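You operate a simulated robot arm through the tools that you are given. There is no shell and no other tool. Be economical: measure what you need, move in short steps, check, and stop when the job is done.

The job below is to be done with a simulated two-armed robot. You get a single attempt, and the scene is never put back.

TASK
Damp the blue cloth on the pad, wipe both smears off the mirror, and drop it in the tub.
Fine: leave the pink cloth; keep clear of the hot bulbs. What is to be rubbed or washed off counts as gone when no trace of it is left.

The check looks at the end state, three seconds after you hand in, the way a careful person would. Anything else that was tipped, shoved, dropped, spilled or broken makes it a failure. Flat cloth is picked up by pressing the open fingertips on it (5 to 10 N) and closing them slowly along it; thin cloth reads only 2 to 8 mm in the jaws.

THE ROBOT
Two 7-joint arms with fingered hands on one trunk, on a carriage that runs on a rail from [0, 1.508] to [0, -0.372] (x, y) and turns from -210 to 122 degrees about z. Base frame: it is fixed where the carriage stands at the start and does not move with it; the origin is on the floor, on the carriage's upright axis, x ahead of it, y to its left, z up. Lengths are in m, angles in degrees, forces in N, time in s.
The left shoulder is at the start at [0.07, 0.188, 1.198], the right one opposite. With the tool pointing down near the work surface each hand reaches from about 0.1 to 0.82 m from the robot's upright axis, wherever it stands, measured 20 degrees to its own side. Places, roughly: higher smear [0.9, 0, 1.1]; lower smear [0.9, -0.3, 1]; purple tub [0.6, -0.4, 0.8]. Payload 4 kg a hand.
The tool frame of a hand sits at the grasp point between the pads (the TCP): z along the fingers, y along the line on which they close. The tips reach 0.026 m beyond it. Largest opening 0.132 m; the body of the gripper starts 0.073 m behind the TCP. The gripper is a hand of 4 fingers: y runs from the thumb to the fingers, the wrist lies at [0, 0, -0.224] in the tool frame, and closing takes about 1.5 s.
Orientation is that of the tool frame in the base frame, as [roll, pitch, yaw] about the fixed x, y, z axes, in that order (R = Rz(yaw) Ry(pitch) Rx(roll)). With the fingers straight down and closing along the base's y, the tool's x points along the base's -x, its y along +y and its z along -z.

THE INTERFACE
- The arms move only by the tool nudge_tool. It takes "left_rows", "right_rows" or both (then of equal length, played together; a hand with none holds still); each is text: rows parted by semicolons, each of 6 numbers parted by spaces: the turn, a rotation vector about the tool's x, y, z in units of 4 degrees (1.0 is 4 degrees), then the shift along the tool's x, y, z in units of 30 mm (1.0 is 30 mm). In form: ax ay az dx dy dz; .... A call has 1 to 8 rows; each row shifts and turns the commanded pose from where the row before left it, along the tool's axes as they then stand. "left_gripper" and "right_gripper" are, for a hand that has rows, the opening, from 0 (shut) to 1 (fully open), set as the call begins (left out, the last holds). A call with a number of a shift or a turn outside -1 to 1 is refused whole. Rows are played at 5 a second. More than 0.05 m and 8.6 degrees between two rows, or a gripper value outside its range, and nothing of the call is played. Where a pose cannot be reached the arm comes as near as it can. A force on the tool above 40 N (or 10 N above the force at the start of the call, whichever is more), or a blocked arm, ends the call early, and 0.2 s more pass. The fingers move at their own pace (about 0.072 m/s each) and stop on an object; they squeeze with about 27 N. The grip force told is the motor's: it shows also when the fingers shut on nothing. Time passes only in rows, and 0.2 s behind the last, so rows that do not move let the fingers close. It gives the time, the measured TCP pose, the force on the tool (base axes), the opening and the grip force at its end, in the units of the frame above (readings bear some noise), with the torque about the TCP (base axes, N m) and any sound that the robot's microphone picked up, and new pictures: "show" is both (left out), scene, wrist or none (wrist: the cameras of the hands that moved).
- Cameras (640 x 400 px; columns grow to the right, rows downward): "scene" is now at [0.1411, -0.0135, 1.4414]; the picture's right is [-0.14, -0.99, 0.00], its down [-0.44, 0.06, -0.90] and it looks along [0.89, -0.13, -0.44] (base axes); focal length 214 px, centre (320, 200). "left" rides on the left gripper at [-0.073, 0.006, -0.093] in its tool frame; the picture's right is [-0.08, -1.00, 0.00], its down [0.78, -0.06, -0.62] and it looks along [0.61, -0.05, 0.79] (tool axes); focal length 230 px, centre (320, 200). "right" rides on the right gripper at [0.073, 0.006, -0.094] in its tool frame; the picture's right is [-0.08, 1.00, 0.00], its down [-0.78, -0.06, -0.62] and it looks along [-0.61, -0.05, 0.79] (tool axes); focal length 230 px, centre (320, 200). There is no depth. A picture from a camera that has moved, and an enlarged one, comes with that camera's place and axes in the base frame and with its lens.
- move_column(by): slides the trunk up (or, below 0, down) by that many m; the arms and the scene camera ride with it, the base frame stays. It gives what a move gives, with no picture.
- steer(legs): drives the robot by 1 to 6 legs, each [ahead, left, turn to the left] in m, m and degrees, along the robot's own axes; the way and the turn of a leg run together, so that a leg with both is an arc; at most 1.5 m and 180 degrees a leg. The arms and the cameras ride along, it lands a little off, and it stops where it bumps. It keeps to its track: a leg is cut to what the track allows. It gives what a move gives, and a new picture of the scene camera.
- finger_targets(finger1, finger2, finger3, thumb_bend, hand): sets how far each is bent, from 0 (flat) to 100 (curled in); at 30 the hand is open as for a grip, at 70 the pads meet at the TCP. One left out holds its place. A second passes; each finger stops where it meets its share of the squeeze, and holds until it gets a number again. A gripper value or a shape takes the hand back. It gives what a move gives, with no picture; readings hold the bend of each and the force on the fingers (four entries, about 0 where the hand has none), thumb and palm.
- preshape(shape, hand): the hand has 4 fingers and takes this shape, open, in about a second: jaw (thumb against the fingers, like two jaws); tri (thumb and two fingers); tip (a fingertip pinch); poke (one finger out to press); point (the index stretched); flat (the hand flat); cup (the hand cupped); fist (a fist). The gripper value then closes the fingers along that shape, each until it touches; the sizes above hold for jaw. It gives what a move gives, with no picture.
- aim_head(pan, tilt): turns the head with the scene camera to pan (to the left, within 86 degrees either way) and tilt (down, from -29 to 69), counted from straight ahead of the robot. It gives what a move gives, and a new picture of the scene camera.
- enlarge(camera, box): a new picture of the part [left, top, right, bottom] of that camera's present view, enlarged. No time passes.
- close_job(): hands the job in; it is judged then, once.

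Work in short steps. Places have to be worked out from the pictures, the camera data and where the tool is seen: move nearer, look again, correct. Check each grasp and each placing, and mend what went wrong. You have 120 turns and 260 pictures in all, those below and enlarged ones among them. Open the grippers and draw the arms clear of the work before you hand the job in, unless the task says otherwise; then end with one line.

The tools are called after "Call:" as a command line: name --argument value ..., lists and objects as JSON in quotes. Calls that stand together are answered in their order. nudge_tool: Moves the arms, as the interface text tells. Its arguments: {"type":"object","properties":{"left_rows":{"type":"string"},"left_gripper":{"type":"number"},"right_rows":{"type":"string"},"right_gripper":{"type":"number"},"show":{"type":"string","enum":["both","scene","wrist","none"]}},"required":[]} The other tools are called the same way: move_column (by) slides the trunk up or down; preshape (shape, hand) gives the hand a shape; finger_targets (finger1, finger2, finger3, thumb_bend, hand) moves the fingers one by one; steer (legs) drives the base; aim_head (pan, tilt) turns the head that bears the scene camera; enlarge (camera, box) takes an enlarged picture of a part of a camera's view; close_job () hands the job in.

At the start:

```text
time: 0.0
left_position: [0.396, 0.1073, 1.2972]
left_tool_rot: [180.0, 0.0, -179.9]
left_wrist_force: [-0.2, -0.1, -0.7]
left_moment: [0.04, 0.05, 0.01]
left_gripper_width: 0.132
left_grip_force: 0.1
left_shape: jaw
left_bend: [30.0, 30.0, 30.0, 30.0]
left_finger forces: [0.0, 0.0, 0.0, 0.0, 0.0, 0.0]
right_position: [0.3235, -0.2521, 1.3768]
right_tool_rot: [179.9, 0.0, 179.9]
right_wrist_force: [0.0, -0.4, -0.7]
right_moment: [0.0, -0.03, -0.01]
right_gripper_width: 0.132
right_grip_force: 0.0
right_shape: jaw
right_bend: [30.0, 30.0, 30.0, 30.0]
right_finger forces: [0.1, 0.1, 0.1, 0.0, 0.1, 0.1]
trunk travel left (down, up): [-0.675, 0.265]
robot x, y, heading: [-0.0017, 0.0035, 0.0]
head pan, tilt: [-8.1, 26.2]
```

scene: 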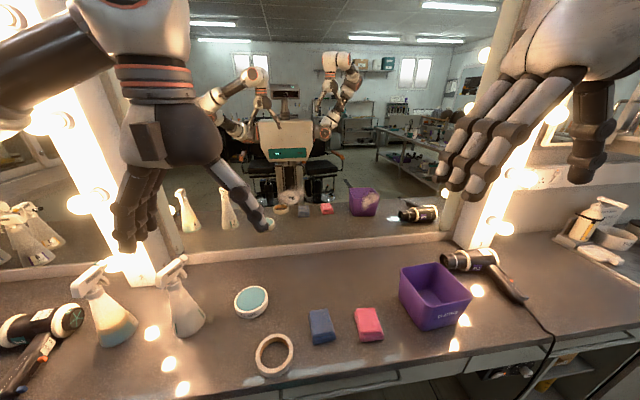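
right: 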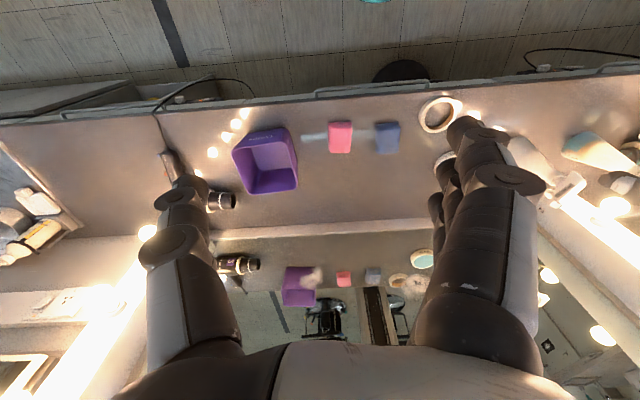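
left: 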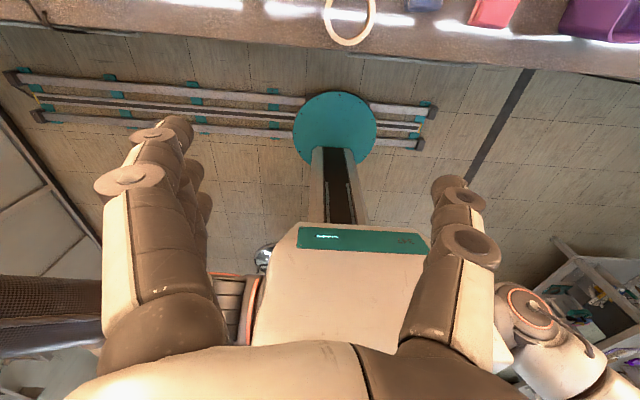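

I start by looking closer at the mirror and the counter for the smears, cloths and pad.

Call:
enlarge --camera "scene" --box '[230, 140, 450, 278]'

Call:
enlarge --camera "scene" --box '[200, 250, 480, 400]'

```text
2.90 times, centred on (340, 209) of scene
camera zoom: at [0.1411, -0.0135, 1.4414], right [-0.14, -0.99, 0.0], down [-0.44, 0.06, -0.9], along [0.89, -0.13, -0.44], focal length 622 px, centre (262, 174)
```

zoom: 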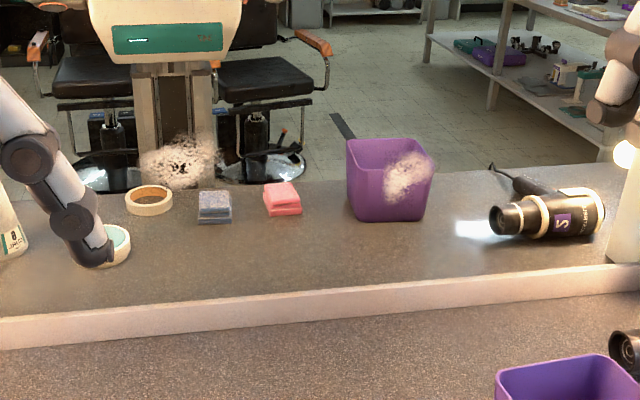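

```text
2.29 times, centred on (340, 325) of scene
camera zoom: at [0.1411, -0.0135, 1.4414], right [-0.14, -0.99, 0.0], down [-0.44, 0.06, -0.9], along [0.89, -0.13, -0.44], focal length 490 px, centre (274, -86)
```

zoom: 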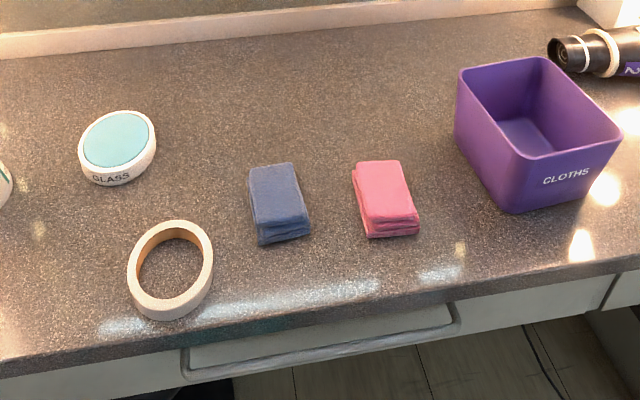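

The two smears are seen on the mirror in front of the chair leg and the tub's reflection; the blue cloth is a folded pack near [0.58, -0.08]. I bring the right hand over the blue cloth, still high, and shift the left hand aside.

Call:
nudge_tool --right_rows "0 0 0 -1 0.7 0.8;0 0 0 -1 0.7 0.8;0 0 0 -1 0.7 0.8;0 0 0 -1 0.7 0.8;0 0 0 -1 0.7 0.8;0 0 0 -1 0.7 0.8;0 0 0 -1 0.7 0.8;0 0 0 -1 0.7 0.8" --left_rows "0 0 0 0.5 0.7 0;0 0 0 0.5 0.7 0;0 0 0 0.5 0.7 0;0 0 0 0.5 0.7 0;0 0 0 0.5 0.7 0;0 0 0 0.5 0.7 0;0 0 0 0.5 0.7 0;0 0 0 0 0 0"

```text
time: 1.8
left_position: [0.2929, 0.2533, 1.2961]
left_tool_rot: [-179.9, -0.1, -179.8]
left_wrist_force: [0.4, 0.2, 0.3]
left_moment: [-0.01, 0.04, 0.01]
left_gripper_width: 0.1319
left_grip_force: 0.0
left_shape: jaw
left_bend: [30.0, 30.0, 30.0, 30.0]
left_finger forces: [0.0, 0.0, 0.0, 0.0, 0.0, 0.0]
right_position: [0.4862, -0.1498, 1.2373]
right_tool_rot: [179.9, 0.0, 179.8]
right_wrist_force: [0.3, 0.5, 0.1]
right_moment: [0.0, 0.07, -0.05]
right_gripper_width: 0.1321
right_grip_force: 0.1
right_shape: jaw
right_bend: [30.0, 30.0, 30.0, 30.0]
right_finger forces: [0.0, 0.0, 0.0, 0.0, 0.0, 0.0]
right hand out of reach, approached as far as the arm can: row 6, 7, 8
trunk travel left (down, up): [-0.675, 0.265]
robot x, y, heading: [-0.0027, 0.0017, 0.2]
head pan, tilt: [-8.1, 26.2]
camera scene: at [0.1441, -0.0143, 1.441], right [-0.14, -0.99, 0.0], down [-0.44, 0.06, -0.9], along [0.89, -0.13, -0.44], focal length 214 px, centre (320, 200)
camera right: at [0.4124, -0.1451, 1.3298], right [0.08, 1.0, 0.0], down [0.79, -0.06, 0.62], along [0.61, -0.05, -0.79], focal length 230 px, centre (320, 200)
camera left: at [0.3655, 0.2591, 1.3918], right [0.08, -1.0, 0.0], down [-0.78, -0.06, 0.62], along [-0.62, -0.05, -0.79], focal length 230 px, centre (320, 200)
```

scene: 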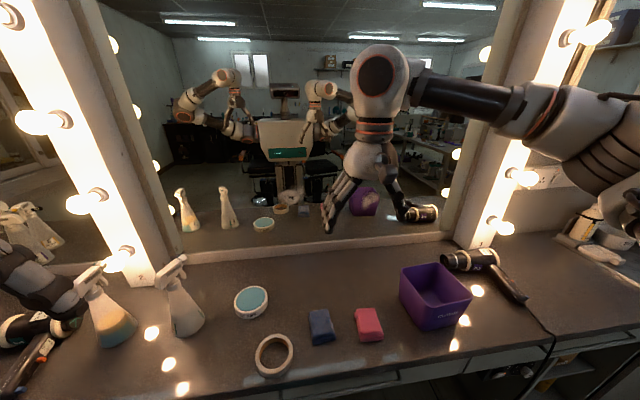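
right: 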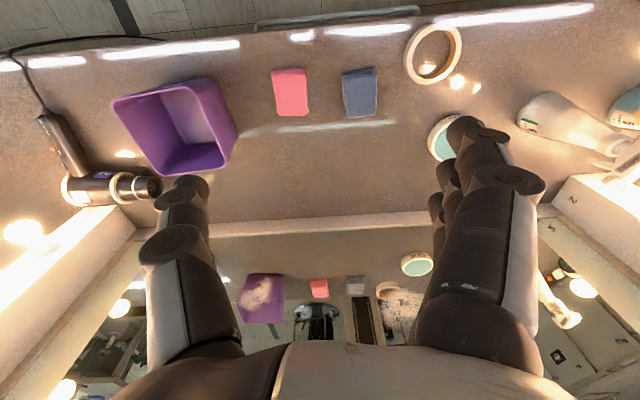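
left: 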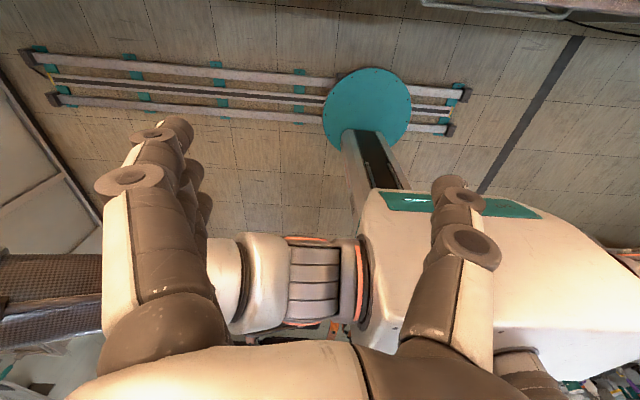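

Combining both views, the cloth top lies around z≈0.80–0.85 near x≈0.54, y≈-0.075. I lower the right hand at a slightly retracted x to see it from nearer.

Call:
nudge_tool --right_rows "0 0 0 0 0.4 1;0 0 0 0 0.4 1;0 0 0 0 0.4 1;0 0 0 0 0.4 1;0 0 0 0 0.4 1;0 0 0 0 0 0"

```text
time: 3.2
left_position: [0.2901, 0.2531, 1.2973]
left_tool_rot: [-180.0, 0.0, -179.8]
left_wrist_force: [-0.8, 0.8, 0.8]
left_moment: [0.01, 0.02, -0.02]
left_gripper_width: 0.1321
left_grip_force: 0.0
left_shape: jaw
left_bend: [30.0, 30.0, 30.0, 30.0]
left_finger forces: [0.1, 0.0, 0.1, 0.0, 0.1, 0.1]
right_position: [0.4789, -0.1274, 1.1235]
right_tool_rot: [179.9, 0.2, 179.9]
right_wrist_force: [0.4, -0.4, -0.3]
right_moment: [0.01, 0.0, -0.03]
right_gripper_width: 0.1321
right_grip_force: 0.1
right_shape: jaw
right_bend: [30.0, 30.0, 30.0, 30.0]
right_finger forces: [0.1, 0.0, 0.0, 0.1, 0.1, 0.0]
right hand out of reach, approached as far as the arm can: row 1, 2, 3, 4, 5
trunk travel left (down, up): [-0.675, 0.265]
robot x, y, heading: [-0.0012, 0.0001, -0.2]
head pan, tilt: [-8.1, 26.2]
camera scene: at [0.1404, -0.0133, 1.4415], right [-0.14, -0.99, 0.0], down [-0.44, 0.06, -0.9], along [0.89, -0.13, -0.44], focal length 214 px, centre (320, 200)
camera right: at [0.4058, -0.1217, 1.2154], right [0.08, 1.0, 0.0], down [0.78, -0.06, 0.62], along [0.62, -0.05, -0.79], focal length 230 px, centre (320, 200)
```

scene: 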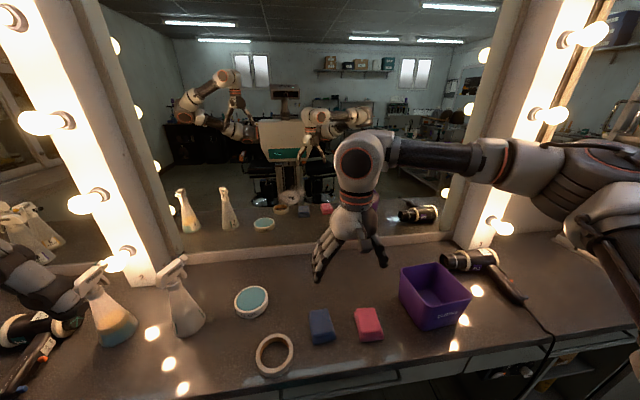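
right: 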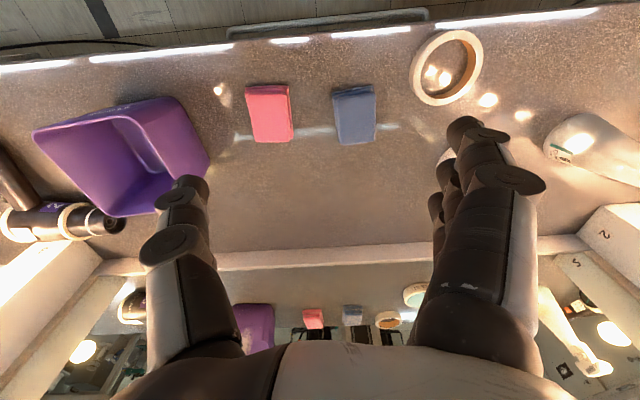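

The arm seems limited with the wrist above the shoulder; I go lower straight down, where its reach should be better.

Call:
nudge_tool --right_rows "0 0 0 0 0 1;0 0 0 0 0 1;0 0 0 0 0 1;0 0 0 0 0 0" --show "wrist"

```text
time: 4.2
left_position: [0.2895, 0.2541, 1.2971]
left_tool_rot: [-180.0, 0.0, -179.9]
left_wrist_force: [0.6, 0.5, 0.4]
left_moment: [0.0, 0.01, 0.0]
left_gripper_width: 0.1317
left_grip_force: 0.1
left_shape: jaw
left_bend: [30.0, 30.0, 30.0, 30.0]
left_finger forces: [0.0, 0.0, 0.1, 0.1, 0.0, 0.0]
right_position: [0.4803, -0.13, 1.0306]
right_tool_rot: [179.7, 0.3, 180.0]
right_wrist_force: [-0.4, 0.4, 0.6]
right_moment: [-0.01, 0.02, -0.02]
right_gripper_width: 0.1321
right_grip_force: 0.1
right_shape: jaw
right_bend: [30.0, 30.0, 30.0, 30.0]
right_finger forces: [0.0, 0.0, 0.0, 0.1, 0.1, 0.0]
right hand out of reach, approached as far as the arm can: row 3
trunk travel left (down, up): [-0.675, 0.265]
robot x, y, heading: [0.0036, -0.0016, 0.0]
head pan, tilt: [-8.1, 26.2]
camera right: at [0.4063, -0.1266, 1.1235], right [0.08, 1.0, 0.0], down [0.78, -0.07, 0.62], along [0.62, -0.05, -0.79], focal length 230 px, centre (320, 200)
```

right: 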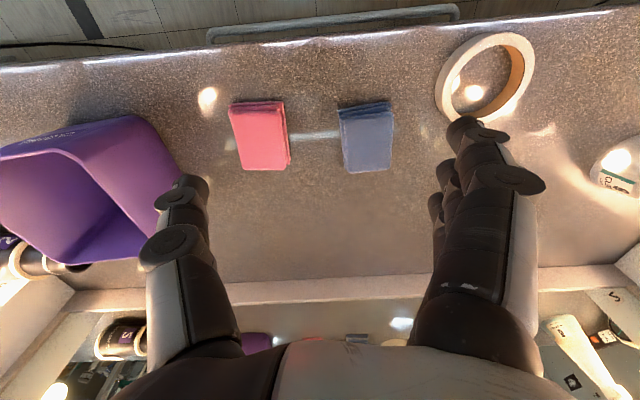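

The cloth is near [0.545, -0.07]. Since the right arm struggles across the body, I drive the robot left 0.15 m so the cloth sits to its right side.

Call:
steer --legs '[[0, 0.15, 0]]'

```text
time: 5.6
left_position: [0.2909, 0.399, 1.2975]
left_tool_rot: [179.9, 0.0, 180.0]
left_wrist_force: [0.1, -0.3, -0.5]
left_moment: [-0.02, 0.0, -0.01]
left_gripper_width: 0.1318
left_grip_force: 0.0
left_shape: jaw
left_bend: [30.0, 30.0, 30.0, 30.0]
left_finger forces: [0.0, 0.0, 0.0, 0.0, 0.0, 0.0]
right_position: [0.4798, 0.0152, 1.031]
right_tool_rot: [179.6, 0.2, 179.8]
right_wrist_force: [-1.0, -1.2, -0.7]
right_moment: [0.01, -0.02, -0.03]
right_gripper_width: 0.132
right_grip_force: 0.2
right_shape: jaw
right_bend: [30.0, 30.0, 30.0, 30.0]
right_finger forces: [0.0, 0.0, 0.0, 0.1, 0.0, 0.0]
trunk travel left (down, up): [-0.675, 0.265]
robot x, y, heading: [0.0029, 0.142, 0.2]
head pan, tilt: [-8.1, 26.2]
camera scene: at [0.1411, 0.1317, 1.4414], right [-0.14, -0.99, 0.0], down [-0.44, 0.06, -0.9], along [0.89, -0.13, -0.44], focal length 214 px, centre (320, 200)
```

scene: 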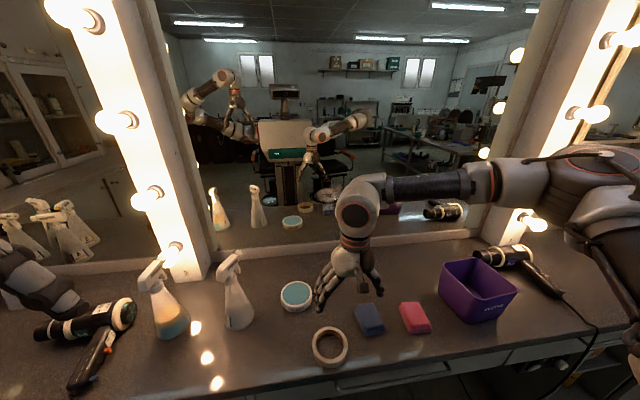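

Triangulating with the moved camera gives the cloth top at about [0.527, -0.072, 0.845] and the pad at about [0.63, 0.134, 0.85]. I move the hand above the cloth with jaws narrowed somewhat.

Call:
nudge_tool --right_rows "0 0 0 -0.4 -0.73 0.7;0 0 0 -0.4 -0.73 0.7;0 0 0 -0.4 -0.73 0.7;0 0 0 -0.4 -0.73 0.7;0 0 0 0 0 0" --right_gripper 0.8

```text
time: 6.8
left_position: [0.2895, 0.4026, 1.2964]
left_tool_rot: [-179.8, 0.0, -179.9]
left_wrist_force: [0.3, -0.2, -0.6]
left_moment: [-0.03, -0.03, 0.02]
left_gripper_width: 0.132
left_grip_force: 0.1
left_shape: jaw
left_bend: [30.0, 30.0, 30.0, 30.0]
left_finger forces: [0.0, 0.1, 0.0, 0.1, 0.0, 0.1]
right_position: [0.5278, -0.0702, 0.9476]
right_tool_rot: [179.8, 0.2, 179.8]
right_wrist_force: [0.7, 0.6, 0.1]
right_moment: [-0.01, -0.03, 0.01]
right_gripper_width: 0.1057
right_grip_force: 0.1
right_shape: jaw
right_bend: [59.0, 59.0, 59.0, 55.0]
right_finger forces: [0.0, 0.0, 0.2, 0.0, 0.0, 0.0]
trunk travel left (down, up): [-0.675, 0.265]
robot x, y, heading: [-0.0016, 0.1455, -0.0]
head pan, tilt: [-8.1, 26.2]
camera scene: at [0.1408, 0.1348, 1.4415], right [-0.14, -0.99, 0.0], down [-0.44, 0.06, -0.9], along [0.89, -0.13, -0.44], focal length 214 px, centre (320, 200)
camera right: at [0.4545, -0.0652, 1.0393], right [0.08, 1.0, 0.0], down [0.78, -0.07, 0.62], along [0.62, -0.05, -0.79], focal length 230 px, centre (320, 200)
```

scene: 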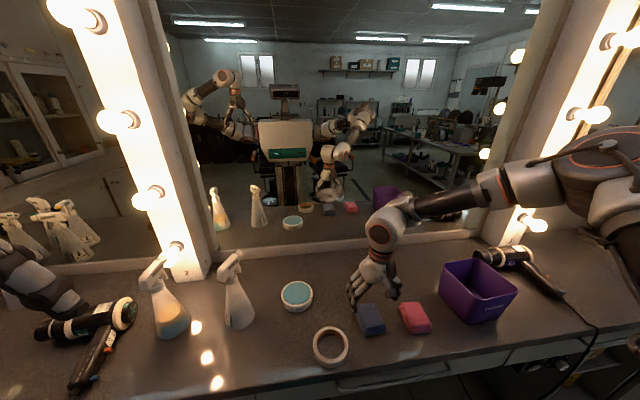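
right: 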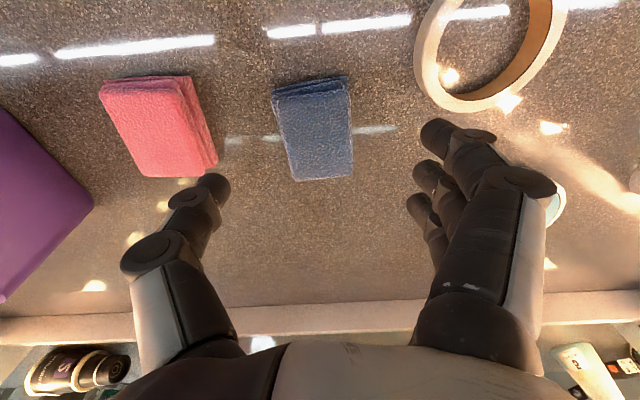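

The cloth is well centred under the jaws (projected check agrees). I descend in small steps with the jaws narrowed a bit more.

Call:
nudge_tool --right_rows "0 0 0 0 0 0.7;0 0 0 0 0 0.7;0 0 0 0 0 0.7;0 0 0 0 0 0.4;0 0 0 0 0 0" --right_gripper 0.68

Call:
enlarge --camera "scene" --box '[300, 220, 500, 380]'

```text
time: 8.0
left_position: [0.2904, 0.4021, 1.2969]
left_tool_rot: [-179.9, 0.0, -180.0]
left_wrist_force: [-0.7, -0.6, 0.1]
left_moment: [0.02, -0.03, -0.01]
left_gripper_width: 0.1319
left_grip_force: 0.1
left_shape: jaw
left_bend: [30.0, 30.0, 30.0, 30.0]
left_finger forces: [0.0, 0.0, 0.0, 0.1, 0.1, 0.1]
right_position: [0.5217, -0.0789, 0.8797]
right_tool_rot: [179.7, 0.3, 179.8]
right_wrist_force: [-0.4, 0.8, 0.1]
right_moment: [-0.02, 0.01, -0.01]
right_gripper_width: 0.0902
right_grip_force: 0.0
right_shape: jaw
right_bend: [68.0, 68.0, 68.0, 65.0]
right_finger forces: [0.0, 0.0, 0.0, 0.0, 0.0, 0.0]
right hand out of reach, approached as far as the arm can: row 3, 4
trunk travel left (down, up): [-0.675, 0.265]
robot x, y, heading: [-0.0009, 0.1475, 0.0]
head pan, tilt: [-8.1, 26.2]
camera scene: at [0.1411, 0.1345, 1.4414], right [-0.14, -0.99, 0.0], down [-0.44, 0.06, -0.9], along [0.89, -0.13, -0.44], focal length 214 px, centre (320, 200)
camera right: at [0.4484, -0.0746, 0.9719], right [0.08, 1.0, 0.01], down [0.78, -0.07, 0.62], along [0.62, -0.04, -0.79], focal length 230 px, centre (320, 200)
```

scene: 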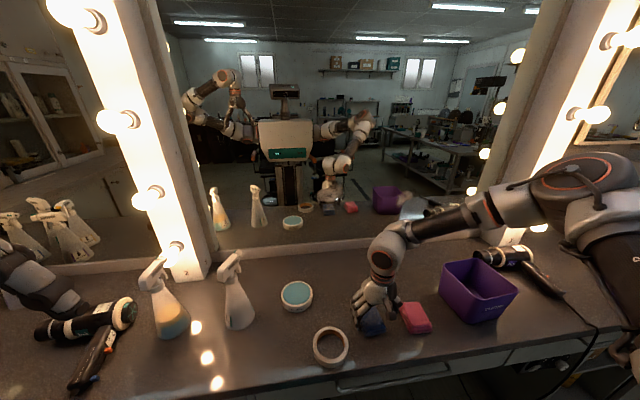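
right: 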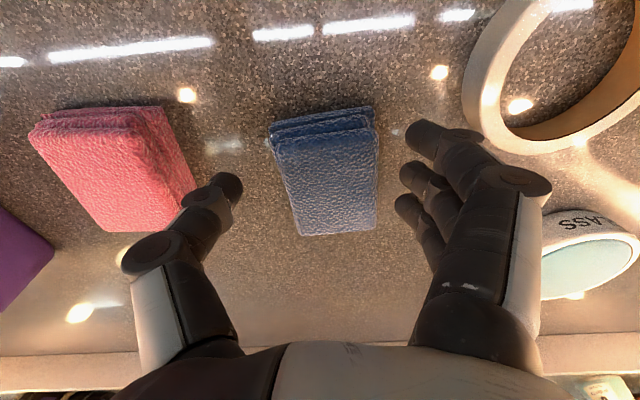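

```text
2.50 times, centred on (400, 300) of scene
camera zoom: at [0.1411, 0.1345, 1.4414], right [-0.14, -0.99, 0.0], down [-0.44, 0.06, -0.9], along [0.89, -0.13, -0.44], focal length 536 px, centre (120, -50)
```

zoom: 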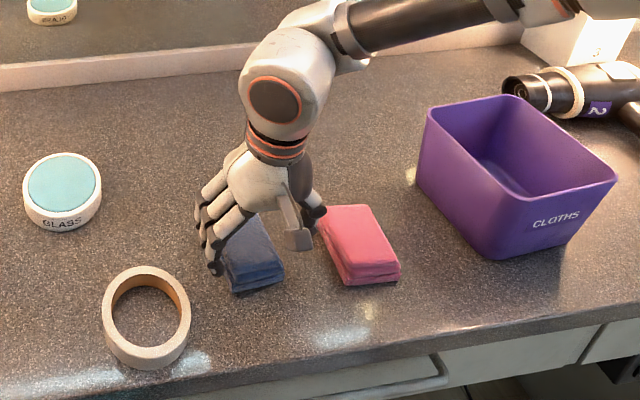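

The arm ran out of reach going down, so I use the trunk column for the descent. First a small correction (x +0.009, y +0.005, up 0.02), then the column down.

Call:
nudge_tool --right_rows "0 0 0 -0.3 0.15 -0.7;0 0 0 0 0 0" --show "none"

Call:
move_column --by -0.045

Call:
nudge_tool --right_rows "0 0 0 0 0 0"

```text
time: 8.6
left_position: [0.2902, 0.4011, 1.2974]
left_tool_rot: [-180.0, 0.1, -180.0]
left_wrist_force: [0.2, 0.4, 0.2]
left_moment: [0.02, 0.01, 0.0]
left_gripper_width: 0.1317
left_grip_force: 0.1
left_shape: jaw
left_bend: [30.0, 30.0, 30.0, 30.0]
left_finger forces: [0.1, 0.0, 0.0, 0.0, 0.0, 0.1]
right_position: [0.5306, -0.0754, 0.9028]
right_tool_rot: [179.7, 0.3, 179.8]
right_wrist_force: [-1.4, 0.4, 0.0]
right_moment: [0.02, -0.01, 0.0]
right_gripper_width: 0.0901
right_grip_force: 0.1
right_shape: jaw
right_bend: [68.0, 68.0, 68.0, 65.0]
right_finger forces: [0.0, 0.0, 0.0, 0.1, 0.1, 0.0]
trunk travel left (down, up): [-0.675, 0.265]
robot x, y, heading: [-0.0015, 0.1471, 0.1]
head pan, tilt: [-8.1, 26.2]
```

```text
time: 9.4
left_position: [0.2903, 0.402, 1.2525]
left_tool_rot: [179.9, 0.0, -179.9]
left_wrist_force: [-0.7, -0.8, 0.2]
left_moment: [-0.04, -0.01, -0.03]
left_gripper_width: 0.132
left_grip_force: 0.1
left_shape: jaw
left_bend: [30.0, 30.0, 30.0, 30.0]
left_finger forces: [0.0, 0.1, 0.0, 0.0, 0.1, 0.0]
right_position: [0.5288, -0.0748, 0.8573]
right_tool_rot: [179.8, 0.2, 179.8]
right_wrist_force: [-0.7, 1.7, 1.0]
right_moment: [0.01, -0.01, 0.01]
right_gripper_width: 0.0901
right_grip_force: 0.0
right_shape: jaw
right_bend: [68.0, 68.0, 68.0, 65.0]
right_finger forces: [0.0, 0.0, 0.0, 0.1, 0.0, 0.0]
trunk travel left (down, up): [-0.63, 0.31]
robot x, y, heading: [-0.0008, 0.1485, -0.1]
head pan, tilt: [-8.1, 26.2]
```

```text
time: 9.8
left_position: [0.2911, 0.4018, 1.2529]
left_tool_rot: [180.0, -0.1, -179.9]
left_wrist_force: [0.1, 0.1, 0.1]
left_moment: [-0.02, -0.02, 0.0]
left_gripper_width: 0.1319
left_grip_force: 0.1
left_shape: jaw
left_bend: [30.0, 30.0, 30.0, 30.0]
left_finger forces: [0.0, 0.0, 0.0, 0.0, 0.1, 0.1]
right_position: [0.5302, -0.0754, 0.8562]
right_tool_rot: [179.8, 0.1, 180.0]
right_wrist_force: [0.6, -0.9, -0.3]
right_moment: [-0.02, 0.0, 0.02]
right_gripper_width: 0.0902
right_grip_force: 0.1
right_shape: jaw
right_bend: [68.0, 68.0, 68.0, 65.0]
right_finger forces: [0.0, 0.0, 0.1, 0.1, 0.0, 0.1]
trunk travel left (down, up): [-0.63, 0.31]
robot x, y, heading: [-0.0011, 0.1496, 0.1]
head pan, tilt: [-8.1, 26.2]
camera scene: at [0.1411, 0.1342, 1.3964], right [-0.14, -0.99, 0.0], down [-0.44, 0.06, -0.9], along [0.89, -0.13, -0.44], focal length 214 px, centre (320, 200)
camera right: at [0.4559, -0.0706, 0.9493], right [0.08, 1.0, 0.0], down [0.78, -0.07, 0.62], along [0.62, -0.05, -0.79], focal length 230 px, centre (320, 200)
```

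scene: 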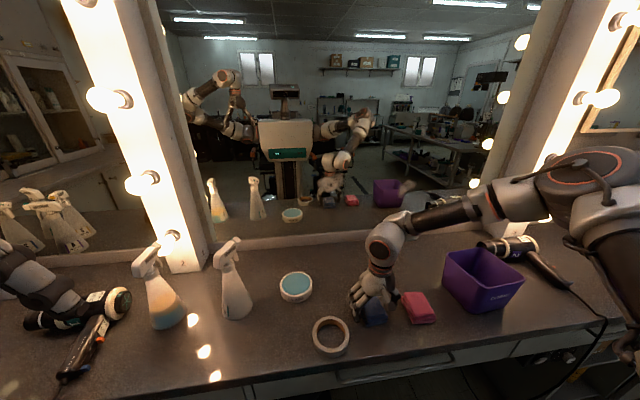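
right: 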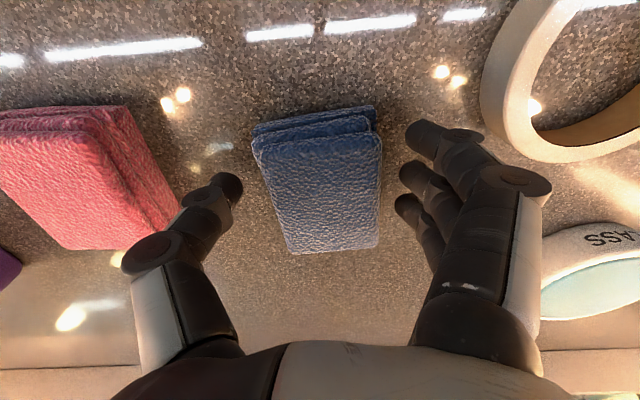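

The jaws straddle the cloth, tips about at half its height. I go 7 mm lower and close in stages.

Call:
nudge_tool --right_rows "0 0 0 0 0 0.23;0 0 0 0 0 0" --right_gripper 0.55 --show "none"

Call:
nudge_tool --right_rows "0 0 0 0 0 0;0 0 0 0 0 0;0 0 0 0 0 0;0 0 0 0 0 0" --right_gripper 0.3

```text
time: 10.4
left_position: [0.2894, 0.4021, 1.2526]
left_tool_rot: [-180.0, 0.0, 180.0]
left_wrist_force: [-0.1, 0.0, -0.5]
left_moment: [0.02, 0.03, 0.0]
left_gripper_width: 0.1319
left_grip_force: 0.0
left_shape: jaw
left_bend: [30.0, 30.0, 30.0, 30.0]
left_finger forces: [0.0, 0.0, 0.0, 0.0, 0.0, 0.0]
right_position: [0.5298, -0.0759, 0.8498]
right_tool_rot: [179.8, 0.3, 179.7]
right_wrist_force: [-0.5, 0.8, -0.1]
right_moment: [0.0, 0.0, 0.04]
right_gripper_width: 0.0735
right_grip_force: 0.0
right_shape: jaw
right_bend: [72.0, 72.0, 72.0, 70.0]
right_finger forces: [0.0, 0.1, 0.1, 0.1, 0.0, 0.1]
trunk travel left (down, up): [-0.63, 0.31]
robot x, y, heading: [0.0014, 0.1486, 0.1]
head pan, tilt: [-8.1, 26.2]
```

```text
time: 11.4
left_position: [0.2911, 0.402, 1.252]
left_tool_rot: [180.0, 0.0, -180.0]
left_wrist_force: [0.9, 0.5, 0.0]
left_moment: [-0.02, 0.0, 0.03]
left_gripper_width: 0.132
left_grip_force: 0.1
left_shape: jaw
left_bend: [30.0, 30.0, 30.0, 30.0]
left_finger forces: [0.0, 0.1, 0.0, 0.1, 0.0, 0.0]
right_position: [0.5296, -0.0775, 0.8509]
right_tool_rot: [179.8, 0.2, 179.8]
right_wrist_force: [-0.4, -0.5, 0.1]
right_moment: [-0.03, 0.0, -0.04]
right_gripper_width: 0.0602
right_grip_force: 26.8
right_shape: jaw
right_bend: [73.0, 73.0, 73.0, 70.0]
right_finger forces: [8.3, 8.1, 8.1, 0.0, 24.3, 0.1]
trunk travel left (down, up): [-0.63, 0.31]
robot x, y, heading: [-0.0011, 0.1477, -0.1]
head pan, tilt: [-8.1, 26.2]
camera scene: at [0.1411, 0.1342, 1.3964], right [-0.14, -0.99, 0.0], down [-0.44, 0.06, -0.9], along [0.89, -0.13, -0.44], focal length 214 px, centre (320, 200)
camera right: at [0.4562, -0.0712, 0.9421], right [0.08, 1.0, 0.0], down [0.78, -0.07, 0.62], along [0.62, -0.05, -0.79], focal length 230 px, centre (320, 200)
```

scene: 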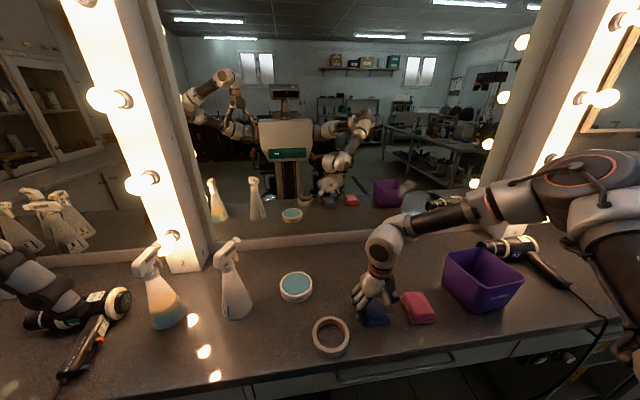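
right: 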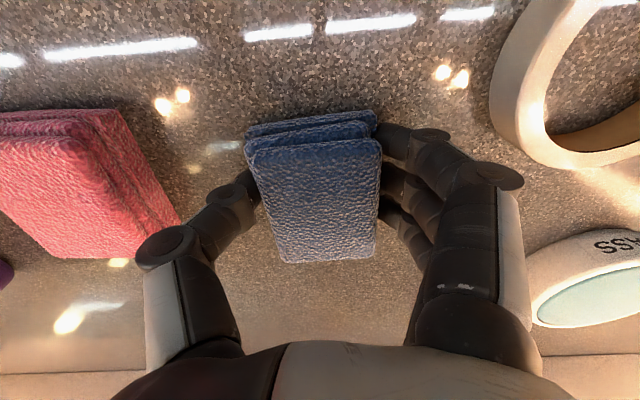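

The fingers hold the cloth firmly at 60 mm with 27 N. I lift with the column and check.

Call:
move_column --by 0.1

Call:
nudge_tool --right_rows "0 0 0 0 0 0"

```text
time: 12.8
left_position: [0.2914, 0.4014, 1.3505]
left_tool_rot: [180.0, 0.0, 180.0]
left_wrist_force: [0.6, 0.3, -1.1]
left_moment: [0.01, -0.01, 0.01]
left_gripper_width: 0.132
left_grip_force: 0.0
left_shape: jaw
left_bend: [30.0, 30.0, 30.0, 30.0]
left_finger forces: [0.0, 0.0, 0.0, 0.0, 0.0, 0.0]
right_position: [0.5302, -0.077, 0.9499]
right_tool_rot: [179.8, 0.2, 179.8]
right_wrist_force: [0.2, -0.3, -0.8]
right_moment: [-0.01, 0.01, 0.06]
right_gripper_width: 0.0599
right_grip_force: 27.1
right_shape: jaw
right_bend: [73.0, 73.0, 73.0, 70.0]
right_finger forces: [8.4, 8.0, 8.0, 0.0, 24.4, 0.1]
trunk travel left (down, up): [-0.73, 0.21]
robot x, y, heading: [-0.0009, 0.1526, 0.1]
head pan, tilt: [-8.1, 26.2]
```

```text
time: 13.2
left_position: [0.2911, 0.4023, 1.3535]
left_tool_rot: [-180.0, 0.0, 179.9]
left_wrist_force: [-0.8, 0.0, -0.1]
left_moment: [0.01, -0.01, -0.01]
left_gripper_width: 0.1317
left_grip_force: 0.0
left_shape: jaw
left_bend: [30.0, 30.0, 30.0, 30.0]
left_finger forces: [0.0, 0.0, 0.1, 0.0, 0.0, 0.0]
right_position: [0.5301, -0.0759, 0.9509]
right_tool_rot: [179.8, 0.2, 179.8]
right_wrist_force: [0.3, -0.6, 0.2]
right_moment: [0.03, 0.0, 0.0]
right_gripper_width: 0.0603
right_grip_force: 26.5
right_shape: jaw
right_bend: [73.0, 73.0, 73.0, 70.0]
right_finger forces: [8.4, 7.9, 8.0, 0.0, 24.4, 0.0]
trunk travel left (down, up): [-0.73, 0.21]
robot x, y, heading: [-0.0002, 0.1494, 0.1]
head pan, tilt: [-8.1, 26.2]
camera scene: at [0.1408, 0.1342, 1.4964], right [-0.14, -0.99, 0.0], down [-0.44, 0.06, -0.9], along [0.89, -0.13, -0.44], focal length 214 px, centre (320, 200)
camera right: at [0.4561, -0.0712, 1.0422], right [0.08, 1.0, 0.0], down [0.78, -0.07, 0.62], along [0.62, -0.05, -0.79], focal length 230 px, centre (320, 200)
```

scene: 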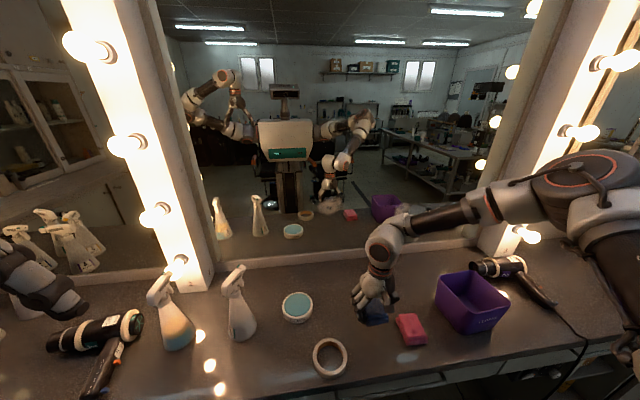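
right: 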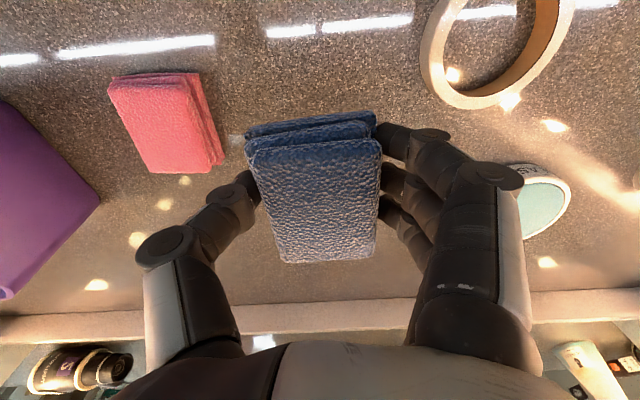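

The cloth is held and lifted. The pad is judged near [0.64, 0.14]; I drive left 0.21 m to bring the hand level with it.

Call:
steer --legs '[[0, 0.215, 0]]'

Call:
nudge_tool --right_rows "0 0 0 -0.7 0 -0.2;0 0 0 -0.7 0 0;0 0 0 0 0 0"

```text
time: 14.8
left_position: [0.2903, 0.6124, 1.3522]
left_tool_rot: [179.9, 0.0, -180.0]
left_wrist_force: [0.0, -0.4, 0.1]
left_moment: [-0.01, 0.03, -0.03]
left_gripper_width: 0.1319
left_grip_force: 0.1
left_shape: jaw
left_bend: [30.0, 30.0, 30.0, 30.0]
left_finger forces: [0.0, 0.1, 0.0, 0.1, 0.1, 0.0]
right_position: [0.531, 0.1352, 0.9481]
right_tool_rot: [179.7, 0.1, 180.0]
right_wrist_force: [-0.1, 0.2, 1.2]
right_moment: [0.01, 0.0, -0.03]
right_gripper_width: 0.06
right_grip_force: 26.7
right_shape: jaw
right_bend: [73.0, 73.0, 73.0, 70.0]
right_finger forces: [8.4, 8.0, 8.0, 0.0, 24.4, 0.0]
trunk travel left (down, up): [-0.73, 0.21]
robot x, y, heading: [0.0014, 0.3582, -0.0]
head pan, tilt: [-8.1, 26.2]
camera scene: at [0.1411, 0.3444, 1.4964], right [-0.14, -0.99, 0.0], down [-0.44, 0.06, -0.9], along [0.89, -0.13, -0.44], focal length 214 px, centre (320, 200)
```

scene: 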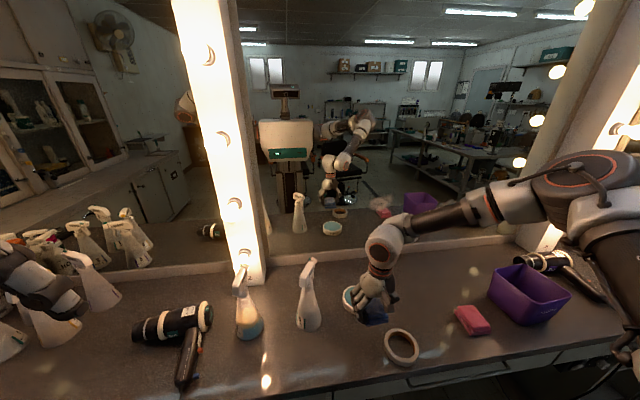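

```text
time: 15.6
left_position: [0.2899, 0.6152, 1.3524]
left_tool_rot: [-179.9, 0.1, -179.9]
left_wrist_force: [-0.1, 0.3, 0.0]
left_moment: [-0.01, -0.03, 0.01]
left_gripper_width: 0.1318
left_grip_force: 0.1
left_shape: jaw
left_bend: [30.0, 30.0, 30.0, 30.0]
left_finger forces: [0.0, 0.1, 0.0, 0.0, 0.1, 0.0]
right_position: [0.5641, 0.1269, 0.9645]
right_tool_rot: [179.8, 0.2, 179.9]
right_wrist_force: [-0.7, -0.2, -0.5]
right_moment: [-0.02, -0.03, 0.01]
right_gripper_width: 0.0601
right_grip_force: 27.0
right_shape: jaw
right_bend: [73.0, 73.0, 73.0, 70.0]
right_finger forces: [8.4, 7.9, 7.9, 0.0, 24.5, 0.1]
right hand out of reach, approached as far as the arm can: row 1, 2
trunk travel left (down, up): [-0.73, 0.21]
robot x, y, heading: [-0.0014, 0.3582, 0.5]
head pan, tilt: [-8.1, 26.2]
camera scene: at [0.1409, 0.3476, 1.4965], right [-0.14, -0.99, 0.0], down [-0.44, 0.06, -0.9], along [0.89, -0.13, -0.44], focal length 214 px, centre (320, 200)
camera right: at [0.4904, 0.1319, 1.0563], right [0.08, 1.0, 0.0], down [0.78, -0.07, 0.62], along [0.62, -0.05, -0.79], focal length 230 px, centre (320, 200)
```

scene: 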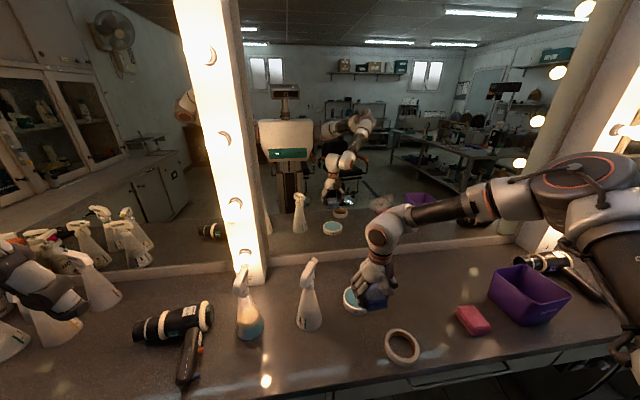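
right: 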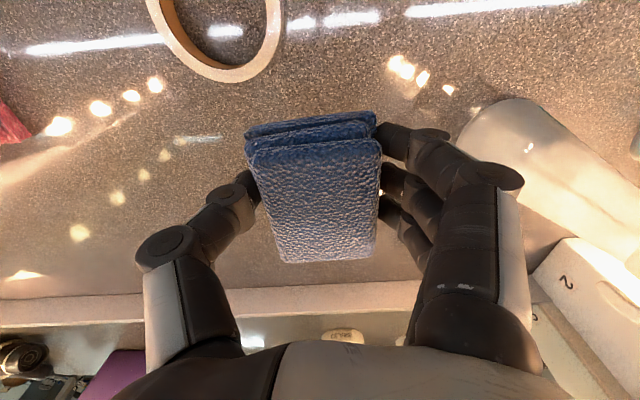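

The arm stops short again though it is not stretched, so I suspect a wrist/yaw joint limit. I try turning the hand about its axis by 24° while staying high, then moving forward.

Call:
nudge_tool --right_rows "0 0 1 0 0 0;0 0 1 0 0 0;0 0 1 0 0 0;0 0 1 0 0 0;0 0 1 0 0 0;0 0 1 0 0 0;0 0 0 -0.8 0 0;0 0 0 -0.8 0 0" --show "wrist"

```text
time: 17.4
left_position: [0.2911, 0.6135, 1.3515]
left_tool_rot: [179.9, 0.0, -180.0]
left_wrist_force: [0.1, 0.5, 0.7]
left_moment: [0.0, -0.01, 0.0]
left_gripper_width: 0.1322
left_grip_force: 0.0
left_shape: jaw
left_bend: [30.0, 30.0, 30.0, 30.0]
left_finger forces: [0.0, 0.1, 0.0, 0.0, 0.0, 0.0]
right_position: [0.5974, 0.0985, 0.9708]
right_tool_rot: [179.6, 0.1, 156.0]
right_wrist_force: [0.1, -0.3, -0.1]
right_moment: [0.02, 0.0, 0.03]
right_gripper_width: 0.0601
right_grip_force: 26.8
right_shape: jaw
right_bend: [73.0, 73.0, 73.0, 70.0]
right_finger forces: [8.4, 8.0, 8.1, 0.0, 24.3, 0.0]
right hand out of reach, approached as far as the arm can: row 7, 8
trunk travel left (down, up): [-0.73, 0.21]
robot x, y, heading: [-0.0018, 0.358, 0.1]
head pan, tilt: [-8.1, 26.2]
camera right: at [0.5333, 0.1321, 1.0639], right [0.48, 0.88, 0.01], down [0.69, -0.38, 0.62], along [0.54, -0.29, -0.79], focal length 230 px, centre (320, 200)
```

right: 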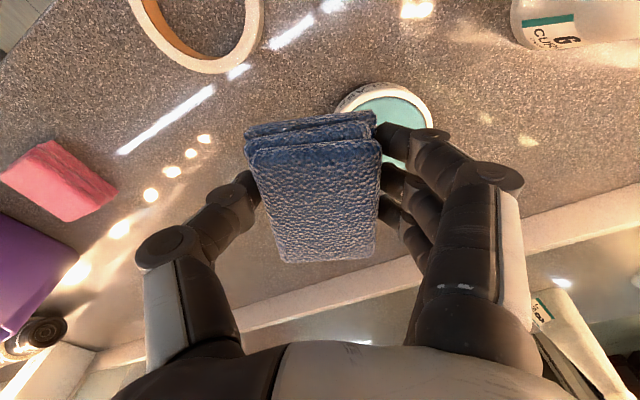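

The limit seems a posture thing: the hand is now 0.65 m out at 23.5° to the right of the robot. Driving right 0.215 m and turning left 23° should put the hand at about [0.65, 0.14], straight over the pad.

Call:
steer --legs '[[0, -0.218, 0], [0, 0, 23]]'

Call:
nudge_tool --right_rows "0 0 0 0 0 0"

```text
time: 20.3
left_position: [0.1693, 0.4844, 1.3521]
left_tool_rot: [180.0, 0.0, -157.0]
left_wrist_force: [-0.4, 0.8, 0.5]
left_moment: [-0.01, 0.0, 0.0]
left_gripper_width: 0.1321
left_grip_force: 0.0
left_shape: jaw
left_bend: [30.0, 30.0, 30.0, 30.0]
left_finger forces: [0.0, 0.1, 0.0, 0.0, 0.0, 0.0]
right_position: [0.6525, 0.1311, 0.9717]
right_tool_rot: [179.5, 0.0, 178.7]
right_wrist_force: [-0.8, 0.2, -1.0]
right_moment: [0.02, 0.0, -0.03]
right_gripper_width: 0.0601
right_grip_force: 27.0
right_shape: jaw
right_bend: [73.0, 73.0, 73.0, 70.0]
right_finger forces: [8.4, 8.0, 8.1, 0.1, 24.3, 0.1]
trunk travel left (down, up): [-0.73, 0.21]
robot x, y, heading: [-0.0018, 0.1411, 22.8]
head pan, tilt: [-8.1, 26.2]
camera scene: at [0.1353, 0.1809, 1.4964], right [0.26, -0.97, 0.0], down [-0.43, -0.11, -0.9], along [0.87, 0.23, -0.44], focal length 214 px, centre (320, 200)
```

scene: 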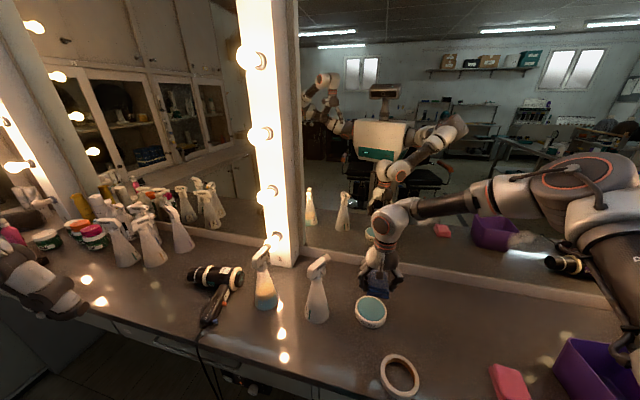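

```text
time: 20.7
left_position: [0.1686, 0.4848, 1.353]
left_tool_rot: [180.0, -0.1, -157.1]
left_wrist_force: [-0.2, -0.4, 0.2]
left_moment: [0.0, -0.03, 0.01]
left_gripper_width: 0.132
left_grip_force: 0.2
left_shape: jaw
left_bend: [30.0, 30.0, 30.0, 30.0]
left_finger forces: [0.1, 0.0, 0.0, 0.0, 0.0, 0.1]
right_position: [0.6525, 0.1305, 0.9712]
right_tool_rot: [179.5, 0.1, 178.7]
right_wrist_force: [1.2, 0.6, -0.3]
right_moment: [-0.02, 0.04, -0.01]
right_gripper_width: 0.0599
right_grip_force: 26.9
right_shape: jaw
right_bend: [73.0, 73.0, 73.0, 70.0]
right_finger forces: [8.4, 8.0, 8.0, 0.0, 24.4, 0.0]
trunk travel left (down, up): [-0.73, 0.21]
robot x, y, heading: [-0.0014, 0.1401, 23.0]
head pan, tilt: [-8.1, 26.2]
camera scene: at [0.1354, 0.1812, 1.4964], right [0.26, -0.97, 0.0], down [-0.43, -0.11, -0.9], along [0.87, 0.23, -0.44], focal length 214 px, centre (320, 200)
camera right: at [0.5794, 0.1363, 1.0639], right [0.1, 0.99, 0.01], down [0.78, -0.08, 0.62], along [0.61, -0.06, -0.79], focal length 230 px, centre (320, 200)
```

scene: 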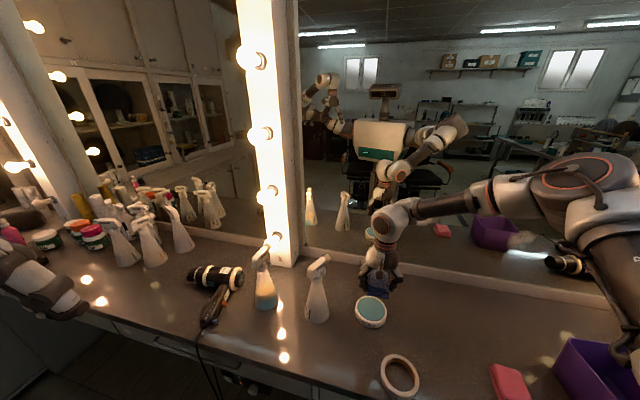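
right: 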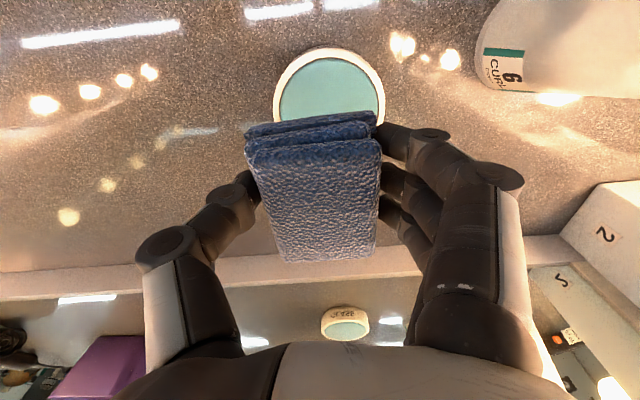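

The pad is centred near [0.637, 0.14]; I shift the hand to it and lower with the column to just above contact.

Call:
nudge_tool --right_rows "0 0 0 0.5 0.3 0;0 0 0 0 0 0" --show "none"

Call:
move_column --by -0.07

Call:
nudge_tool --right_rows "0 0 0 0 0 0.1;0 0 0 0 0 0.1"

Call:
enlarge --camera "scene" --box '[320, 220, 460, 360]'

```text
time: 21.3
left_position: [0.1689, 0.484, 1.3517]
left_tool_rot: [-179.9, 0.0, -157.0]
left_wrist_force: [-0.5, -0.3, 0.9]
left_moment: [0.02, -0.01, 0.02]
left_gripper_width: 0.1319
left_grip_force: 0.1
left_shape: jaw
left_bend: [30.0, 30.0, 30.0, 30.0]
left_finger forces: [0.0, 0.0, 0.0, 0.0, 0.0, 0.0]
right_position: [0.636, 0.14, 0.973]
right_tool_rot: [179.6, 0.2, 178.8]
right_wrist_force: [0.3, -0.1, -0.7]
right_moment: [0.0, -0.01, 0.0]
right_gripper_width: 0.06
right_grip_force: 27.0
right_shape: jaw
right_bend: [73.0, 73.0, 73.0, 70.0]
right_finger forces: [8.4, 8.1, 7.9, 0.0, 24.3, 0.1]
trunk travel left (down, up): [-0.73, 0.21]
robot x, y, heading: [-0.0019, 0.141, 23.0]
head pan, tilt: [-8.1, 26.2]
```

```text
time: 22.4
left_position: [0.1688, 0.4855, 1.283]
left_tool_rot: [180.0, 0.0, -157.0]
left_wrist_force: [-0.8, -0.1, -0.4]
left_moment: [0.02, 0.02, -0.02]
left_gripper_width: 0.132
left_grip_force: 0.1
left_shape: jaw
left_bend: [30.0, 30.0, 30.0, 30.0]
left_finger forces: [0.1, 0.0, 0.0, 0.1, 0.0, 0.0]
right_position: [0.6355, 0.139, 0.9029]
right_tool_rot: [179.6, 0.1, 178.8]
right_wrist_force: [-0.4, 0.1, -0.7]
right_moment: [0.01, 0.03, 0.0]
right_gripper_width: 0.0599
right_grip_force: 27.1
right_shape: jaw
right_bend: [73.0, 73.0, 73.0, 70.0]
right_finger forces: [8.4, 8.0, 8.0, 0.0, 24.4, 0.1]
trunk travel left (down, up): [-0.66, 0.28]
robot x, y, heading: [-0.0013, 0.1364, 22.8]
head pan, tilt: [-8.1, 26.2]
```

```text
time: 23.0
left_position: [0.17, 0.4855, 1.2815]
left_tool_rot: [180.0, 0.0, -157.0]
left_wrist_force: [-0.1, 0.8, 0.6]
left_moment: [0.02, 0.02, -0.01]
left_gripper_width: 0.1319
left_grip_force: 0.1
left_shape: jaw
left_bend: [30.0, 30.0, 30.0, 30.0]
left_finger forces: [0.1, 0.0, 0.0, 0.0, 0.0, 0.0]
right_position: [0.635, 0.1365, 0.8982]
right_tool_rot: [179.5, 0.1, 178.6]
right_wrist_force: [-1.4, -0.9, 0.0]
right_moment: [-0.01, 0.01, 0.04]
right_gripper_width: 0.0601
right_grip_force: 27.0
right_shape: jaw
right_bend: [73.0, 73.0, 73.0, 70.0]
right_finger forces: [8.4, 8.0, 8.0, 0.0, 24.3, 0.0]
trunk travel left (down, up): [-0.66, 0.28]
robot x, y, heading: [-0.0028, 0.1405, 22.9]
head pan, tilt: [-8.1, 26.2]
camera scene: at [0.135, 0.1813, 1.4265], right [0.26, -0.97, 0.0], down [-0.43, -0.11, -0.9], along [0.87, 0.23, -0.44], focal length 214 px, centre (320, 200)
camera right: at [0.5618, 0.1427, 0.9903], right [0.1, 0.99, 0.01], down [0.78, -0.08, 0.62], along [0.62, -0.05, -0.79], focal length 230 px, centre (320, 200)
```

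scene: 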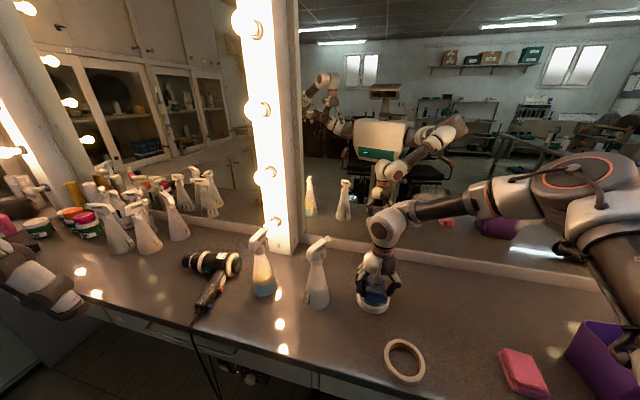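
right: 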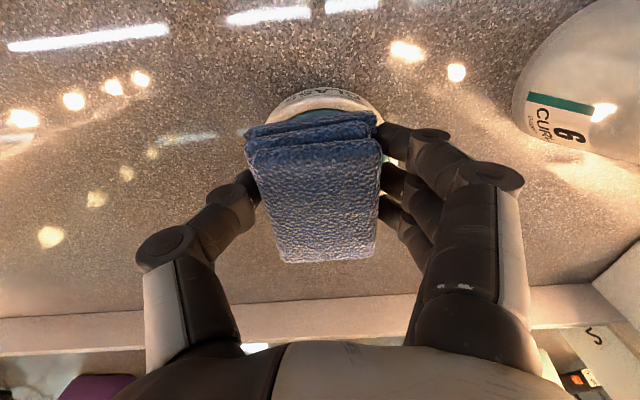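

```text
2.86 times, centred on (390, 290) of scene
camera zoom: at [0.135, 0.1813, 1.4265], right [0.26, -0.97, 0.0], down [-0.43, -0.11, -0.9], along [0.87, 0.23, -0.44], focal length 613 px, centre (120, -57)
```

zoom: 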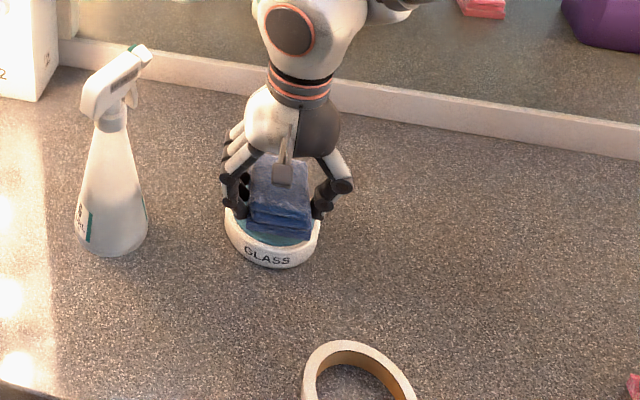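

The cloth hangs just above the pad, slightly toward the mirror but within it. I press down in small steps, watching the force.

Call:
nudge_tool --right_rows "0 0 0 0.1 0 0.15;0 0 0 0 0 0.15;0 0 0 0 0 0.15;0 0 0 0 0 0" --show "none"

```text
time: 24.0
left_position: [0.1687, 0.4853, 1.2824]
left_tool_rot: [-180.0, 0.0, -157.0]
left_wrist_force: [-0.9, -0.9, 0.2]
left_moment: [0.02, 0.0, -0.01]
left_gripper_width: 0.1321
left_grip_force: 0.0
left_shape: jaw
left_bend: [30.0, 30.0, 30.0, 30.0]
left_finger forces: [0.0, 0.0, 0.0, 0.0, 0.0, 0.0]
right_position: [0.6305, 0.1325, 0.8882]
right_tool_rot: [179.5, 0.2, 178.7]
right_wrist_force: [-0.1, -0.2, -0.5]
right_moment: [-0.02, 0.0, 0.0]
right_gripper_width: 0.06
right_grip_force: 26.7
right_shape: jaw
right_bend: [73.0, 73.0, 73.0, 70.0]
right_finger forces: [8.4, 8.0, 8.0, 0.0, 24.3, 0.0]
right hand out of reach, approached as far as the arm can: row 1, 3
trunk travel left (down, up): [-0.66, 0.28]
robot x, y, heading: [-0.0005, 0.1376, 23.2]
head pan, tilt: [-8.1, 26.2]
```

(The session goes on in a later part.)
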